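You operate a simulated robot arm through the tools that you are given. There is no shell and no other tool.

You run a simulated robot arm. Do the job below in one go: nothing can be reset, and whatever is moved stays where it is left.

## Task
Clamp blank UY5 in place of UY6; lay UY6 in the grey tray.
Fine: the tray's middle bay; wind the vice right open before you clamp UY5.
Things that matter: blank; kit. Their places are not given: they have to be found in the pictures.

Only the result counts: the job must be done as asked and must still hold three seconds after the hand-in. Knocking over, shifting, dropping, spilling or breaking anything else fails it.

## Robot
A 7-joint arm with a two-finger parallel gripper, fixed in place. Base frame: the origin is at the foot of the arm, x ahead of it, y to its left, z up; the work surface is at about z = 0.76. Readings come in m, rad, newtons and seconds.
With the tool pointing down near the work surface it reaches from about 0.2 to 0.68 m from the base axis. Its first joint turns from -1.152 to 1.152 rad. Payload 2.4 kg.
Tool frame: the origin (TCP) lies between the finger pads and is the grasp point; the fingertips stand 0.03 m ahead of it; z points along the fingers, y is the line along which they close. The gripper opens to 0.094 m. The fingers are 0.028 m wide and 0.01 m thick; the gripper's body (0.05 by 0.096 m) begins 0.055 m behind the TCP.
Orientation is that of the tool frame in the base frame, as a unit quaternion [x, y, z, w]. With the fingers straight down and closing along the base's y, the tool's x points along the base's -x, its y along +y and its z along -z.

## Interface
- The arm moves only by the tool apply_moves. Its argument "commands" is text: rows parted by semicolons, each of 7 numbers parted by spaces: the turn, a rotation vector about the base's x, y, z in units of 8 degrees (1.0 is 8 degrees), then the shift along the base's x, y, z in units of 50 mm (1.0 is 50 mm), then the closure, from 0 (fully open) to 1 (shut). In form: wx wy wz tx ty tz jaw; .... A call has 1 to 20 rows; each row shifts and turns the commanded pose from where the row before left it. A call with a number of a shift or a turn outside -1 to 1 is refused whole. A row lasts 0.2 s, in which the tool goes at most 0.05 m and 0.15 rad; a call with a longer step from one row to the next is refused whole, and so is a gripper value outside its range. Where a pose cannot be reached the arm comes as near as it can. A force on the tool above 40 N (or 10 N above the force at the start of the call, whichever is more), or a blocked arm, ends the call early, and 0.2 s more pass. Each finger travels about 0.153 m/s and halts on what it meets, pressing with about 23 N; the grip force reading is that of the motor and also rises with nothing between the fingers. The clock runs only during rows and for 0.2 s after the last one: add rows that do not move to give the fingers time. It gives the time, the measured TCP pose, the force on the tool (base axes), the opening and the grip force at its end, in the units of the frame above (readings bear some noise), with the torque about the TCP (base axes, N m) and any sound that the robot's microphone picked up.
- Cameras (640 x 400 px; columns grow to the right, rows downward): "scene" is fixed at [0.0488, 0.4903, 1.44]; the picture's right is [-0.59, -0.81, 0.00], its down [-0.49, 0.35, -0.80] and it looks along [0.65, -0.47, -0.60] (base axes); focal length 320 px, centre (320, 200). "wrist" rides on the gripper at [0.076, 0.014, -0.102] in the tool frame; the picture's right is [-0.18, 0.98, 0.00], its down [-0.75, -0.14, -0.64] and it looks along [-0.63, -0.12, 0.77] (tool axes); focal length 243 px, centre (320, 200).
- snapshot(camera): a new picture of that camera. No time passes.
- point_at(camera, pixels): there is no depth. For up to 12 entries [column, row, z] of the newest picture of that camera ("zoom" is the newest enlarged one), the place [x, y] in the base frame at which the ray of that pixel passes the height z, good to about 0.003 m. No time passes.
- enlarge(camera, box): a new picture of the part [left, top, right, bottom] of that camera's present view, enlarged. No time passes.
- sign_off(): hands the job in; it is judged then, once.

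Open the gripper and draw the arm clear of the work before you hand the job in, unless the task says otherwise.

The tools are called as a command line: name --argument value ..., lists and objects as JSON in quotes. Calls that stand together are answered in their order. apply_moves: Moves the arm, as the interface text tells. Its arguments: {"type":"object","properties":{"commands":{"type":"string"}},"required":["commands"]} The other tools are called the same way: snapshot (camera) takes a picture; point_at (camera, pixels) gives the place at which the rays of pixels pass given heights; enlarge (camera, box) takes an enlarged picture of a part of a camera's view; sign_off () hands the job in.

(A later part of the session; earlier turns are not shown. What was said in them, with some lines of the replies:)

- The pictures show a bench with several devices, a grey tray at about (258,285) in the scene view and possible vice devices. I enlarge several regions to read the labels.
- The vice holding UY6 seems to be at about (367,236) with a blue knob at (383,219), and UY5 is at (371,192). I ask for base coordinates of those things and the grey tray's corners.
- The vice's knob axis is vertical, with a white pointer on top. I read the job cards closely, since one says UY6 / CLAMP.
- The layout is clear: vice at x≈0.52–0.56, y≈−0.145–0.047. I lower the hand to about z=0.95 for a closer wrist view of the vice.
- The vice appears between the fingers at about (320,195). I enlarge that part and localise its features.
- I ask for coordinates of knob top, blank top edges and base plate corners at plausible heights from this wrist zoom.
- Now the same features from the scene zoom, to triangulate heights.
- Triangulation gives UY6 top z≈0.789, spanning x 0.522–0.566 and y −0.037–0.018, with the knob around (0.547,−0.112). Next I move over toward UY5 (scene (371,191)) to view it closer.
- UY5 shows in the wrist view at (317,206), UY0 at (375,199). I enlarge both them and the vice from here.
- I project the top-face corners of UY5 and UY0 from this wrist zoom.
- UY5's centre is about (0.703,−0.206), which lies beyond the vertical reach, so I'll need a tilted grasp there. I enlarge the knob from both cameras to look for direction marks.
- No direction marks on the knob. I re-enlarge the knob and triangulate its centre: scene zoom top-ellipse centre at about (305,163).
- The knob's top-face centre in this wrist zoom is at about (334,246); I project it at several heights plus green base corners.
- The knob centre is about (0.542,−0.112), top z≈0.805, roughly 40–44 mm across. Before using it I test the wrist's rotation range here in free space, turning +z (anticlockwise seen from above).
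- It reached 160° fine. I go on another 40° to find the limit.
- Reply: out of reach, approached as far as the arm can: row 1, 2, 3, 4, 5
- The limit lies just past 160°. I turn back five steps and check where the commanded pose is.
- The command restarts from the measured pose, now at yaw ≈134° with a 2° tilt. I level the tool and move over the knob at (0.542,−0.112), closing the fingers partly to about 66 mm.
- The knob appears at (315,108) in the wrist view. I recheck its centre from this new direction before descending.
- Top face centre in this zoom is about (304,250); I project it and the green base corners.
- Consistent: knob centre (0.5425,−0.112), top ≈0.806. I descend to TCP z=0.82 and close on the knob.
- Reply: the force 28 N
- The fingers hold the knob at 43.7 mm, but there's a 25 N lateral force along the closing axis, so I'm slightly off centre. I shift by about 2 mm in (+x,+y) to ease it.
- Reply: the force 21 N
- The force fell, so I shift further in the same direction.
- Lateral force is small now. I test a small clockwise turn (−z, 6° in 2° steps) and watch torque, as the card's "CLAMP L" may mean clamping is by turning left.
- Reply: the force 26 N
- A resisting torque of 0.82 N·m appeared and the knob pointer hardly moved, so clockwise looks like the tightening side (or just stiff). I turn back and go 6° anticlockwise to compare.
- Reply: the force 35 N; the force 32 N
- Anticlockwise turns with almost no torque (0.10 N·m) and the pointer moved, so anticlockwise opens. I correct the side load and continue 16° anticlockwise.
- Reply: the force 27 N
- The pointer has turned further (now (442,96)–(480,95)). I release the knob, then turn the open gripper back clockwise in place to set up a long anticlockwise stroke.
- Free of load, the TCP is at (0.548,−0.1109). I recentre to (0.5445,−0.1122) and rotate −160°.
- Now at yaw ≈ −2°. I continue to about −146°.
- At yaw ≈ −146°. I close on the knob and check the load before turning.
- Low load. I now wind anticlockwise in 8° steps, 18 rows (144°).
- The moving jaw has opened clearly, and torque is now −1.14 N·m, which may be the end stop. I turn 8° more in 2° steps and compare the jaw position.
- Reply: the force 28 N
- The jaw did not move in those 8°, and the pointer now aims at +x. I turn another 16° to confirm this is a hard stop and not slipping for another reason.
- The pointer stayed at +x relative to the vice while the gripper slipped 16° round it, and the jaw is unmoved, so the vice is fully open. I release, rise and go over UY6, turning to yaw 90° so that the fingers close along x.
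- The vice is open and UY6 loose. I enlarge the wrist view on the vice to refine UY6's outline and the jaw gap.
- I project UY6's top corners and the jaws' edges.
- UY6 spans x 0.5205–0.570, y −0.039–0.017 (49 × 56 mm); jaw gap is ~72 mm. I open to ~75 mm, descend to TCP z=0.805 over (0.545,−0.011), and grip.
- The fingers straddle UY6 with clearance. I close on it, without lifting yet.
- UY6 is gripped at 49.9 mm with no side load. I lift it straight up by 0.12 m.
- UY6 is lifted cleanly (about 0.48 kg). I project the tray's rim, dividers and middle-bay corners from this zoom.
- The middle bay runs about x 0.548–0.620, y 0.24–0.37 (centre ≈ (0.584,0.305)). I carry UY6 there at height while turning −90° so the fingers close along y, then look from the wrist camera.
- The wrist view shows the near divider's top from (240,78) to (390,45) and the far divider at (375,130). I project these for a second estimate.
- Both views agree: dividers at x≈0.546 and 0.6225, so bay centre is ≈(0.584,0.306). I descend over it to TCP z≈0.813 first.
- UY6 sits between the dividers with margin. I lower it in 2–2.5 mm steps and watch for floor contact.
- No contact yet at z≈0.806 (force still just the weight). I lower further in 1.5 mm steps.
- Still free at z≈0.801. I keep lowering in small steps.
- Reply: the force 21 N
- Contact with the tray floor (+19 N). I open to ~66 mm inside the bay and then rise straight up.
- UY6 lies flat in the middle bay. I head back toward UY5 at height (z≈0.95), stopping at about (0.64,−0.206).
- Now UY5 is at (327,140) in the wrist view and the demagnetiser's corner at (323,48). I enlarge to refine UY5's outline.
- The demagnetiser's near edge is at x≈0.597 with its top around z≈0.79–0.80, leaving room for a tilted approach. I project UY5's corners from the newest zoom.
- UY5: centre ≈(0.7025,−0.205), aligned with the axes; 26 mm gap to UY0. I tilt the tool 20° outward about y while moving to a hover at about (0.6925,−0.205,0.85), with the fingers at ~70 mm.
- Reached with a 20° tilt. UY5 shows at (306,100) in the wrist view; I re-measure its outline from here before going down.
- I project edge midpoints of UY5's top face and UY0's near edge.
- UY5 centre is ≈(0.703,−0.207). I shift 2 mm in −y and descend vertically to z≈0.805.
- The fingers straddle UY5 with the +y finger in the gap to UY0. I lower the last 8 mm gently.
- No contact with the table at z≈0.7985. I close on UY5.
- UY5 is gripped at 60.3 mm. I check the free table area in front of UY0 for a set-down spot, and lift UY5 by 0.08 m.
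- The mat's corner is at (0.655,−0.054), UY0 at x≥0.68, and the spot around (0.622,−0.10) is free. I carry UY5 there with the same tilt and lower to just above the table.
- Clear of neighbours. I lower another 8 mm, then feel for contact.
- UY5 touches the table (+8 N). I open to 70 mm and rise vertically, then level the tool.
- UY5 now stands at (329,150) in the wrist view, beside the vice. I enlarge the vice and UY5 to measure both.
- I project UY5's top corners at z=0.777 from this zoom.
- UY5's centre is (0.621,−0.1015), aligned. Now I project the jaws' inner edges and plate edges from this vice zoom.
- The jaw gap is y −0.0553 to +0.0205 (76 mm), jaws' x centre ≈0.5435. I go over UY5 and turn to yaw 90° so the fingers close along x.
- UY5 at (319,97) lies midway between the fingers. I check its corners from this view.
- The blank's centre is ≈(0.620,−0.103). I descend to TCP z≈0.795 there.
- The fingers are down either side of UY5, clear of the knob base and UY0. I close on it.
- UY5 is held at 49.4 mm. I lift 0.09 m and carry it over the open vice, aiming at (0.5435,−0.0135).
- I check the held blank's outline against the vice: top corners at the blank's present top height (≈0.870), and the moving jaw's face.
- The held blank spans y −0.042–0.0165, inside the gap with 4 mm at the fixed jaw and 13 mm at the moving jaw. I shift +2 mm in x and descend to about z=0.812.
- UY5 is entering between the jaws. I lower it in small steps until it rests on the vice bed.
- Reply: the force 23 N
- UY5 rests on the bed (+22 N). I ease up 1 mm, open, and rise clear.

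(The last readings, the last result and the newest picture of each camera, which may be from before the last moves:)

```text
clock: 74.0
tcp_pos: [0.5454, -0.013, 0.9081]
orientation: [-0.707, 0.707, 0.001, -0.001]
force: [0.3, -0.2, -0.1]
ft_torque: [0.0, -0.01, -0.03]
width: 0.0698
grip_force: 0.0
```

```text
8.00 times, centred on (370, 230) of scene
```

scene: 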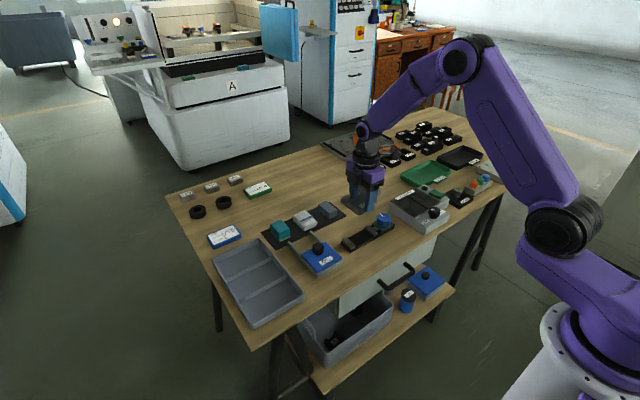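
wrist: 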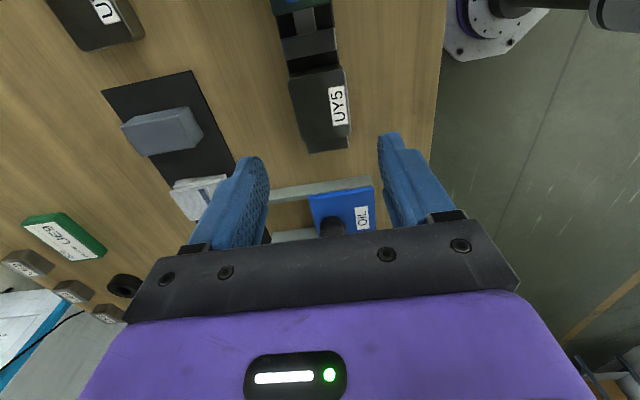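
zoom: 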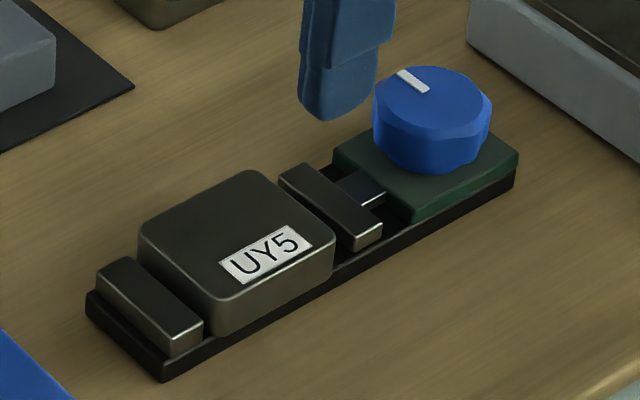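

UY5 sits flat between the jaws. Now I move over the knob, turning to about yaw 138° to have a long clockwise stroke.

apply_moves --commands "0 0 1 -0.003 -0.33 0 0.3;0 0 1 -0.003 -0.33 0 0.3;0 0 1 -0.003 -0.33 0 0.3;0 0 1 -0.003 -0.33 0 0.3;0 0 1 -0.003 -0.33 0 0.3;0 0 1 -0.003 -0.33 0 0.3;0 0 0 0 0 0 0.3;0 0 0 0 0 0 0.3"

enlarge --camera "wrist" --box '[250, 30, 390, 160]'

```text
clock: 75.8
tcp_pos: [0.5418, -0.113, 0.9078]
orientation: [0.934, -0.359, -0.001, 0.0]
force: [-0.9, 0.0, 0.0]
ft_torque: [0.02, 0.02, 0.01]
width: 0.0658
grip_force: 0.1
```

```text
3.08 times, centred on (320, 95) of wrist
```

zoom: 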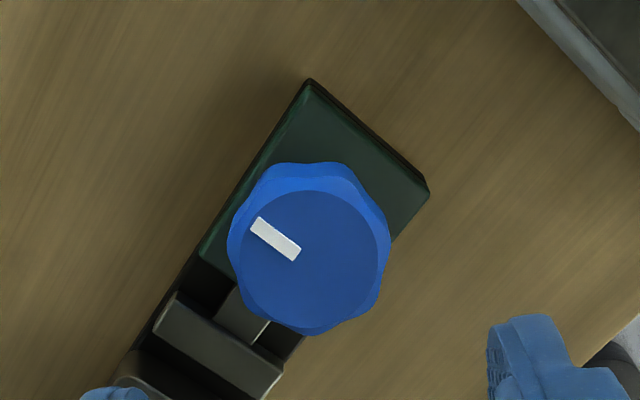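

I project the knob's top-face centre from this view ((314,257) in the zoom).

point_at --camera "zoom" --pixels '[[314, 257, 0.806], [310, 80, 0.783], [428, 193, 0.783], [200, 255, 0.783], [276, 238, 0.806]]'

```text
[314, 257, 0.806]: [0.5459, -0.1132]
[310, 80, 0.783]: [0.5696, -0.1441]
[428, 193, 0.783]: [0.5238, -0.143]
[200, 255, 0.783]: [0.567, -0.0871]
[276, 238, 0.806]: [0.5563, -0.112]
```

Knob centre ≈(0.5445,−0.1125). I descend to z≈0.82, close, and check the load.

apply_moves --commands "0 0 0 0.03 0 -0.87 0.3;0 0 0 0 0 -0.87 0.3;0 0 0 0 0 0 0.3;0 0 0 0 0 0 0.6;0 0 0 0 0 0 0.6"

```text
clock: 77.0
tcp_pos: [0.5445, -0.1115, 0.8191]
orientation: [0.934, -0.358, 0.001, -0.001]
force: [13.3, 11.7, -12.7]
ft_torque: [0.01, -0.84, -0.03]
width: 0.0434
grip_force: 44.9
```

A side load of ~18 N along the closing axis again; I shift (+2.6,+2.4) mm to relieve it.

apply_moves --commands "0 0 0 0.052 0.048 0 0.6;0 0 0 0 0 0 0.6"

```text
clock: 77.6
tcp_pos: [0.5445, -0.1113, 0.8194]
orientation: [0.933, -0.359, -0.002, 0.0]
force: [-4.3, 6.2, 2.6]
ft_torque: [-0.09, -0.24, -0.08]
width: 0.0433
grip_force: 44.9
```

Load is small now. I wind clockwise 80° (10 rows) and check the jaw.

apply_moves --commands "0 0 -1 0 0 0 0.6;0 0 -1 0 0 0 0.6;0 0 -1 0 0 0 0.6;0 0 -1 0 0 0 0.6;0 0 -1 0 0 0 0.6;0 0 -1 0 0 0 0.6;0 0 -1 0 0 0 0.6;0 0 -1 0 0 0 0.6;0 0 -1 0 0 0 0.6;0 0 -1 0 0 0 0.6;0 0 0 0 0 0 0.6"

enlarge --camera "scene" --box '[330, 205, 410, 255]'

```text
clock: 80.0
tcp_pos: [0.5445, -0.1113, 0.8197]
orientation: [-0.482, 0.876, 0.001, -0.001]
force: [-11.6, -16.3, -13.9]
ft_torque: [-0.75, 0.6, 0.05]
width: 0.0433
grip_force: 44.6
```

```text
8.00 times, centred on (370, 230) of scene
```

zoom: 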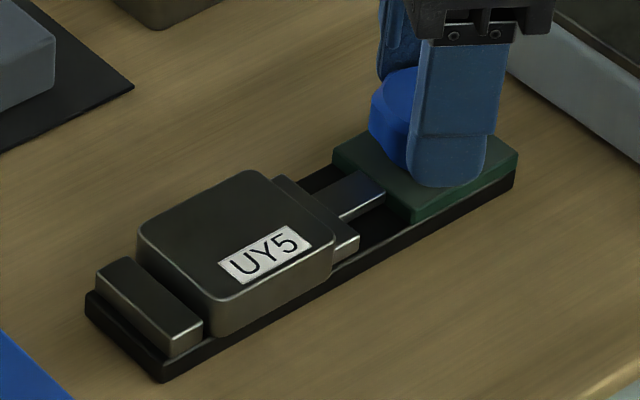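

The jaw has come up to UY5's face with almost no torque. I continue clockwise in 4° steps, watching torque.

apply_moves --commands "0 0 -0.5 0 0 0 0.6;0 0 -0.5 0 0 0 0.6;0 0 -0.5 0 0 0 0.6;0 0 -0.5 0 0 0 0.6;0 0 -0.5 0 0 0 0.6;0 0 0 0 0 0 0.6"

enlarge --camera "scene" --box '[330, 205, 410, 255]'

```text
clock: 81.4
tcp_pos: [0.5465, -0.1111, 0.8182]
orientation: [-0.323, 0.946, 0.002, -0.001]
force: [-13.9, -18.5, -17.6]
ft_torque: [-0.13, -0.2, 0.0]
width: 0.0435
grip_force: 45.0
```

```text
8.00 times, centred on (370, 230) of scene
```

zoom: 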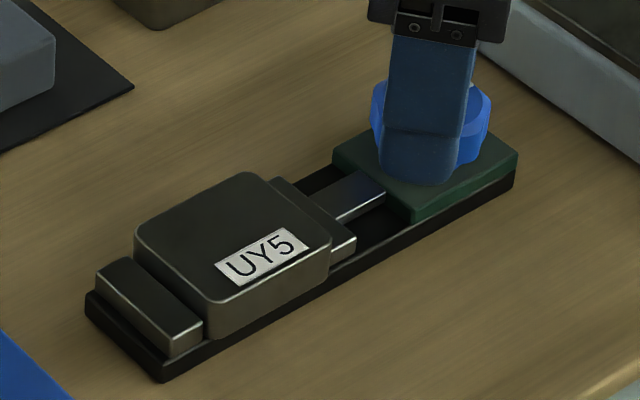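

UY5 is being pushed onto the fixed jaw; torque is still about zero. I continue another 20°.

apply_moves --commands "0 0 -0.5 0 0 0 0.6;0 0 -0.5 0 0 0 0.6;0 0 -0.5 0 0 0 0.6;0 0 -0.5 0 0 0 0.6;0 0 -0.5 0 0 0 0.6;0 0 0 0 0 0 0.6"

enlarge --camera "scene" --box '[330, 205, 410, 255]'

```text
clock: 82.8
tcp_pos: [0.5459, -0.1127, 0.8177]
orientation: [-0.153, 0.988, 0.001, 0.0]
force: [-8.9, -21.3, -14.6]
ft_torque: [-0.37, 0.3, 0.08]
width: 0.0432
grip_force: 44.9
```

```text
8.00 times, centred on (370, 230) of scene
```

zoom: 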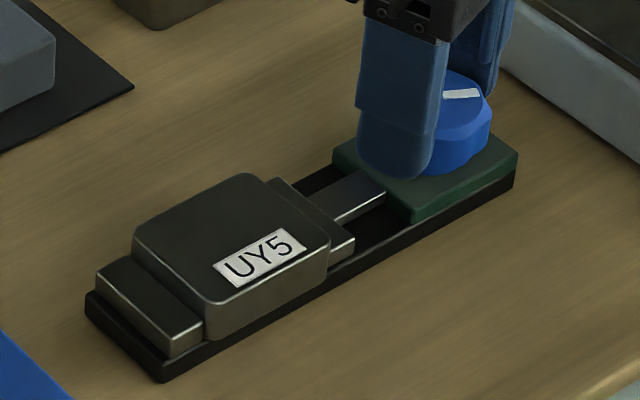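

UY5 now looks flush to both jaws, and the pointer is about 20–25° short of where it stood with UY6 clamped. I continue 20°.

apply_moves --commands "0 0 -0.5 0 0 0 0.6;0 0 -0.5 0 0 0 0.6;0 0 -0.5 0 0 0 0.6;0 0 -0.5 0 0 0 0.6;0 0 -0.5 0 0 0 0.6;0 0 0 0 0 0 0.6"

enlarge --camera "scene" --box '[330, 205, 410, 255]'

```text
clock: 84.2
tcp_pos: [0.547, -0.1128, 0.8193]
orientation: [0.02, 1.0, 0.0, 0.001]
force: [-0.3, -22.2, -6.4]
ft_torque: [-0.39, 1.0, 0.06]
width: 0.0432
grip_force: 45.2
```

```text
8.00 times, centred on (370, 230) of scene
```

zoom: 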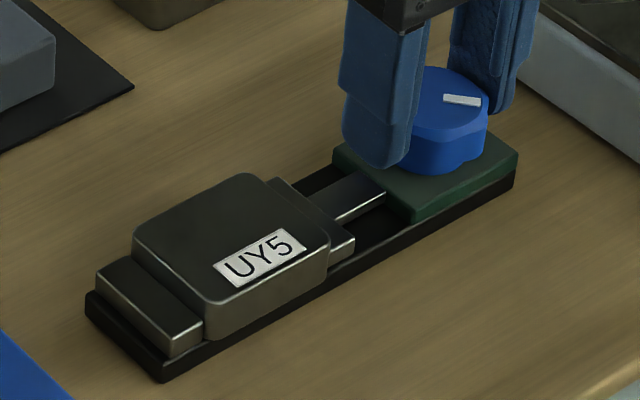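

The pointer is now at (445,97)–(480,103), torque still ~0. I turn on in 2° steps to find where it tightens.

apply_moves --commands "0 0 -0.25 0 0 0 0.6;0 0 -0.25 0 0 0 0.6;0 0 -0.25 0 0 0 0.6;0 0 -0.25 0 0 0 0.6;0 0 0 0 0 0 0.6"

enlarge --camera "scene" --box '[330, 205, 410, 255]'

```text
clock: 85.4
tcp_pos: [0.546, -0.1127, 0.8194]
orientation: [0.09, 0.996, 0.001, 0.001]
force: [-1.5, -20.4, -14.5]
ft_torque: [-0.73, -1.24, 0.02]
width: 0.0431
grip_force: 44.8
```

```text
8.00 times, centred on (370, 230) of scene
```

zoom: 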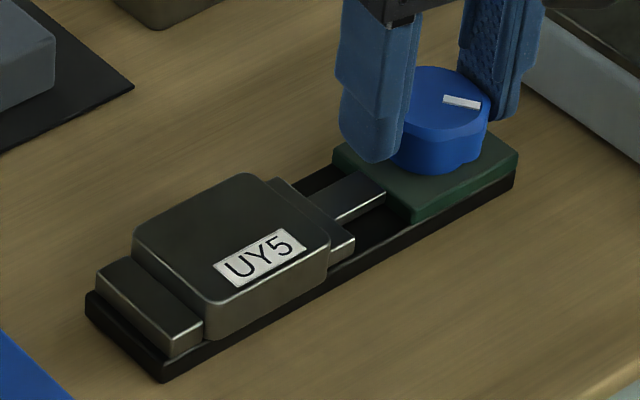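

Still turning freely. I go on with 2° steps.

apply_moves --commands "0 0 -0.25 0 0 0 0.6;0 0 -0.25 0 0 0 0.6;0 0 -0.25 0 0 0 0.6;0 0 0 0 0 0 0.6"

apply_moves --commands "0 0 -0.25 0 0 0 0.6;0 0 -0.25 0 0 0 0.6;0 0 -0.25 0 0 0 0.6;0 0 0 0 0 0 0.6"

enlarge --camera "scene" --box '[330, 205, 410, 255]'

```text
clock: 86.4
tcp_pos: [0.5471, -0.1118, 0.8194]
orientation: [0.14, 0.99, 0.0, -0.001]
force: [-3.5, -21.9, -10.2]
ft_torque: [-0.28, 0.18, 0.72]
width: 0.0432
grip_force: 44.4
```

```text
clock: 87.4
tcp_pos: [0.5479, -0.1141, 0.8194]
orientation: [0.193, 0.981, 0.0, 0.002]
force: [2.7, -25.7, -6.1]
ft_torque: [-0.77, -0.14, 0.98]
width: 0.0434
grip_force: 44.9
```

```text
8.00 times, centred on (370, 230) of scene
```

zoom: 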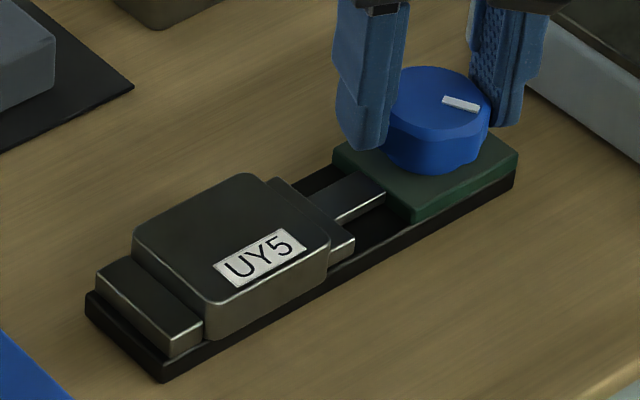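

Torque has risen to 0.98 N·m and the pointer is back to (443,97)–(480,108), the same angle as when UY6 was clamped. I turn 6° more to confirm it's hard against the clamp stop.

apply_moves --commands "0 0 -0.25 0 0 0 0.6;0 0 -0.25 0 0 0 0.6;0 0 -0.25 0 0 0 0.6;0 0 0 0 0 0 0.6;0 0 0 0 0 0 0.6"

enlarge --camera "scene" --box '[330, 205, 410, 255]'

snapshot --camera "wrist"

```text
clock: 88.6
tcp_pos: [0.5475, -0.1135, 0.8189]
orientation: [0.244, 0.97, 0.001, 0.0]
force: [-1.0, -25.6, 14.6]
ft_torque: [-0.45, 0.42, 0.7]
width: 0.0437
grip_force: 45.5
```

```text
8.00 times, centred on (370, 230) of scene
```

zoom: 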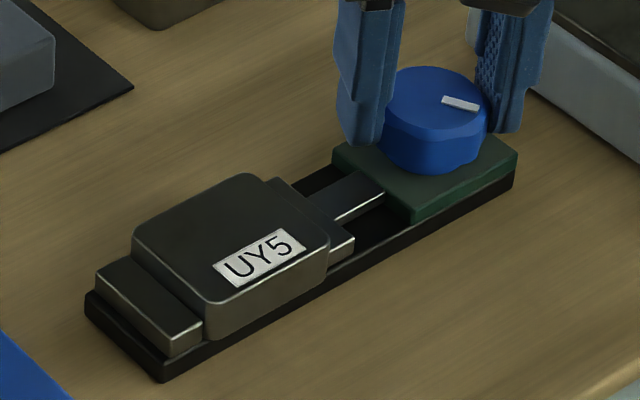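

```text
taken
```

wrist: 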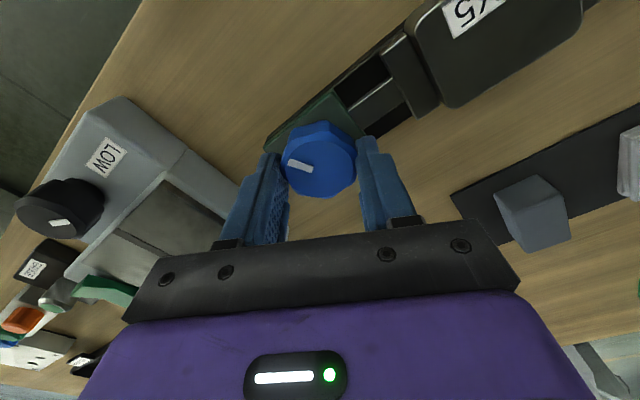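

The knob no longer turns; the pads slipped and the pointer held, so UY5 is clamped. I open, rise straight up and draw away.

apply_moves --commands "0 0 0 0 0 0 0.3;0 0 0 0 0 0 0.3;0 0 0 0 0 0 0.3;0 0 0 0 0 0.8 0.3;0 0 0 0 0 0.8 0.3;0 0 0 0 0 0.9 0.3;0 0 0 0 0 0.9 0.3;0 0 0 0 0 0 0.3"

enlarge --camera "scene" --box '[330, 205, 410, 255]'

snapshot --camera "scene"

snapshot --camera "wrist"

```text
clock: 90.4
tcp_pos: [0.5442, -0.108, 0.9933]
orientation: [0.242, 0.97, 0.001, 0.0]
force: [-0.1, -0.6, -0.2]
ft_torque: [0.02, 0.01, 0.01]
width: 0.0658
grip_force: 0.0
```

```text
8.00 times, centred on (370, 230) of scene
```

zoom: 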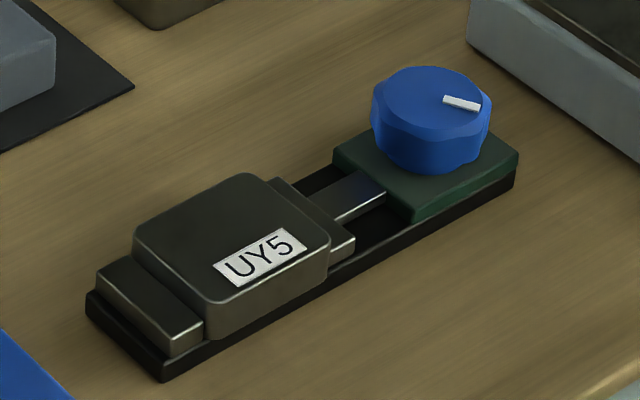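

```text
taken
```

scene: 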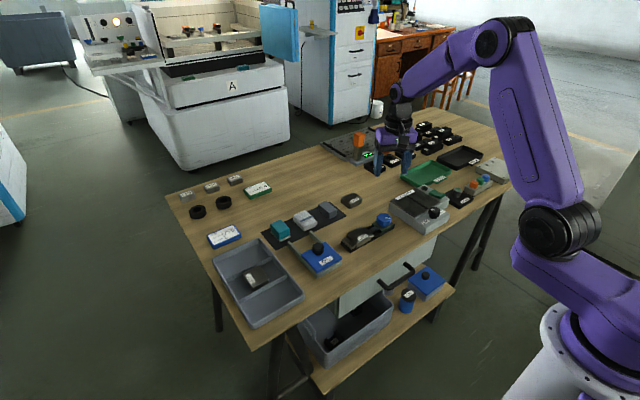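

```text
taken
```

wrist: 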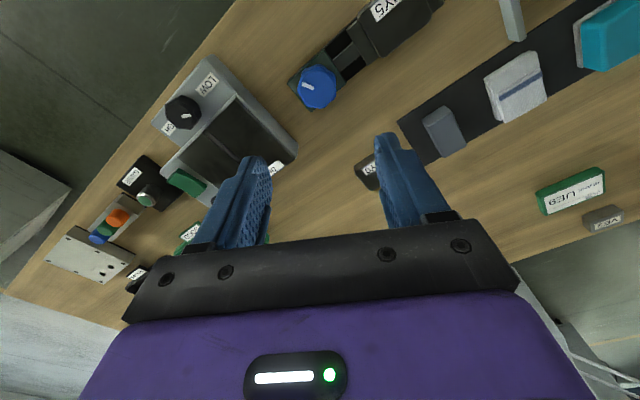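

UY5 sits clamped with UY6 in the tray. I compare the knob's pointer at the same zoom as at the beginning (then (325,160)–(387,185)).

enlarge --camera "scene" --box '[365, 205, 405, 235]'

enlarge --camera "wrist" --box '[270, 0, 450, 120]'

enlarge --camera "scene" --box '[200, 220, 320, 335]'

```text
13.33 times, centred on (385, 220) of scene
```

zoom: 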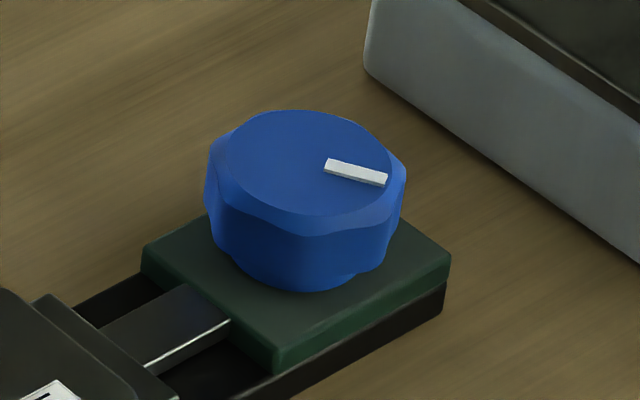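

```text
3.33 times, centred on (360, 60) of wrist
```

zoom: 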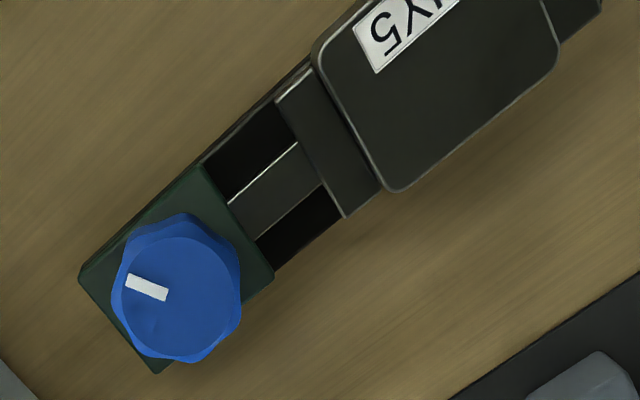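

```text
3.48 times, centred on (260, 278) of scene
```

zoom: 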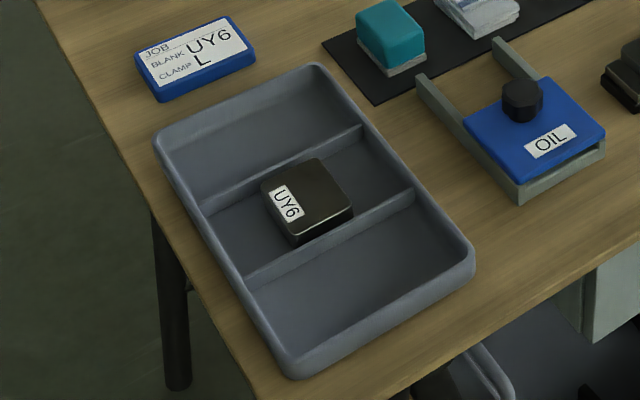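

The pointer matches the original clamped angle exactly, UY5 is flush in both jaws, and UY6 lies flat in the middle bay. I open the gripper fully and draw the arm back and up near its starting pose.

apply_moves --commands "0 0 0 0 0 0.8 0;0 0 0.9 -0.5 0.3 0.5 0;0 0 0.9 -0.5 0.3 0.5 0;0 0 0.9 -0.5 0.3 0.3 0;0 0 0.8 -0.5 0.3 0.1 0;0 0 0 -0.5 0.3 0 0;0 0 0 0 0 0 0"

snapshot --camera "scene"

enlarge --camera "scene" --box '[310, 150, 470, 260]'

```text
clock: 92.0
tcp_pos: [0.4245, -0.0342, 1.0987]
orientation: [0.0, 1.0, 0.001, 0.0]
force: [-0.6, -0.1, 0.8]
ft_torque: [0.0, 0.02, -0.03]
width: 0.094
grip_force: 0.1
```

```text
taken
```

scene: 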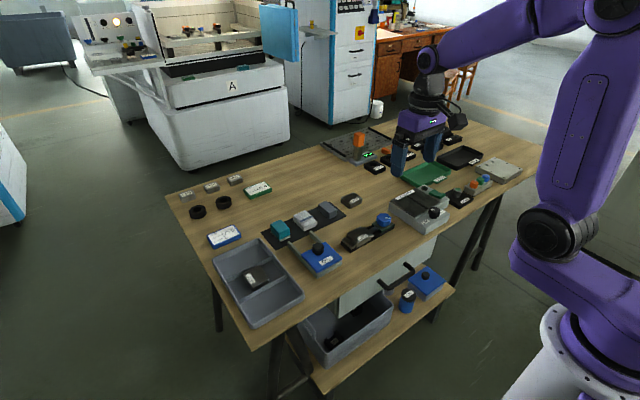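

```text
3.64 times, centred on (390, 205) of scene
```

zoom: 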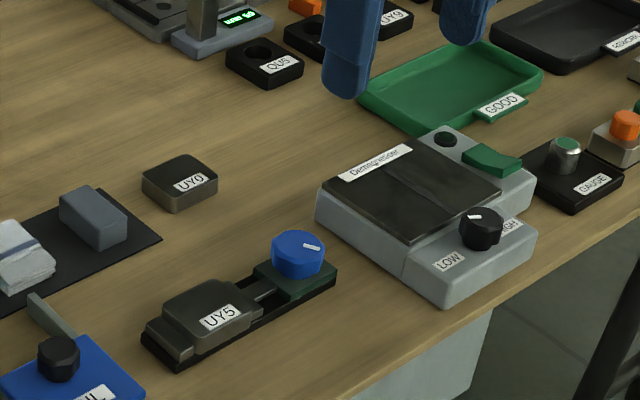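

UY5 is clamped in the vice at (367,236) and UY6 is in the tray's middle bay at (257,276). UY0 and everything else stand where they were, and the arm is clear with the gripper open, so I hand the job in.

sign_off

```text
The job is handed in.
```

I clamped UY5 in the vice in place of UY6 and laid UY6 flat in the middle bay of the grey tray. The job is handed in, and I haven't had the result of the judging.

- **Vice:** I wound it anticlockwise until the jaw stopped moving and the knob would turn no further. After UY5 went in, I wound it clockwise until the knob held against about 1 N·m. The knob's pointer came back to the same angle it had with UY6 clamped.
- **UY5:** it was too far out for a straight-down grip. I picked it up with the tool tilted 20°, set it down beside the vice, and gripped it again from above before placing it. It sits flush against both jaws, facing the same way as UY6 did.
- **Other items:** nothing else looks moved in the last pictures. The arm is drawn back with the gripper fully open.

The blue job card reads "BLANK UY6, CLAMP L". I couldn't tell what the "L" means and did not act on it.
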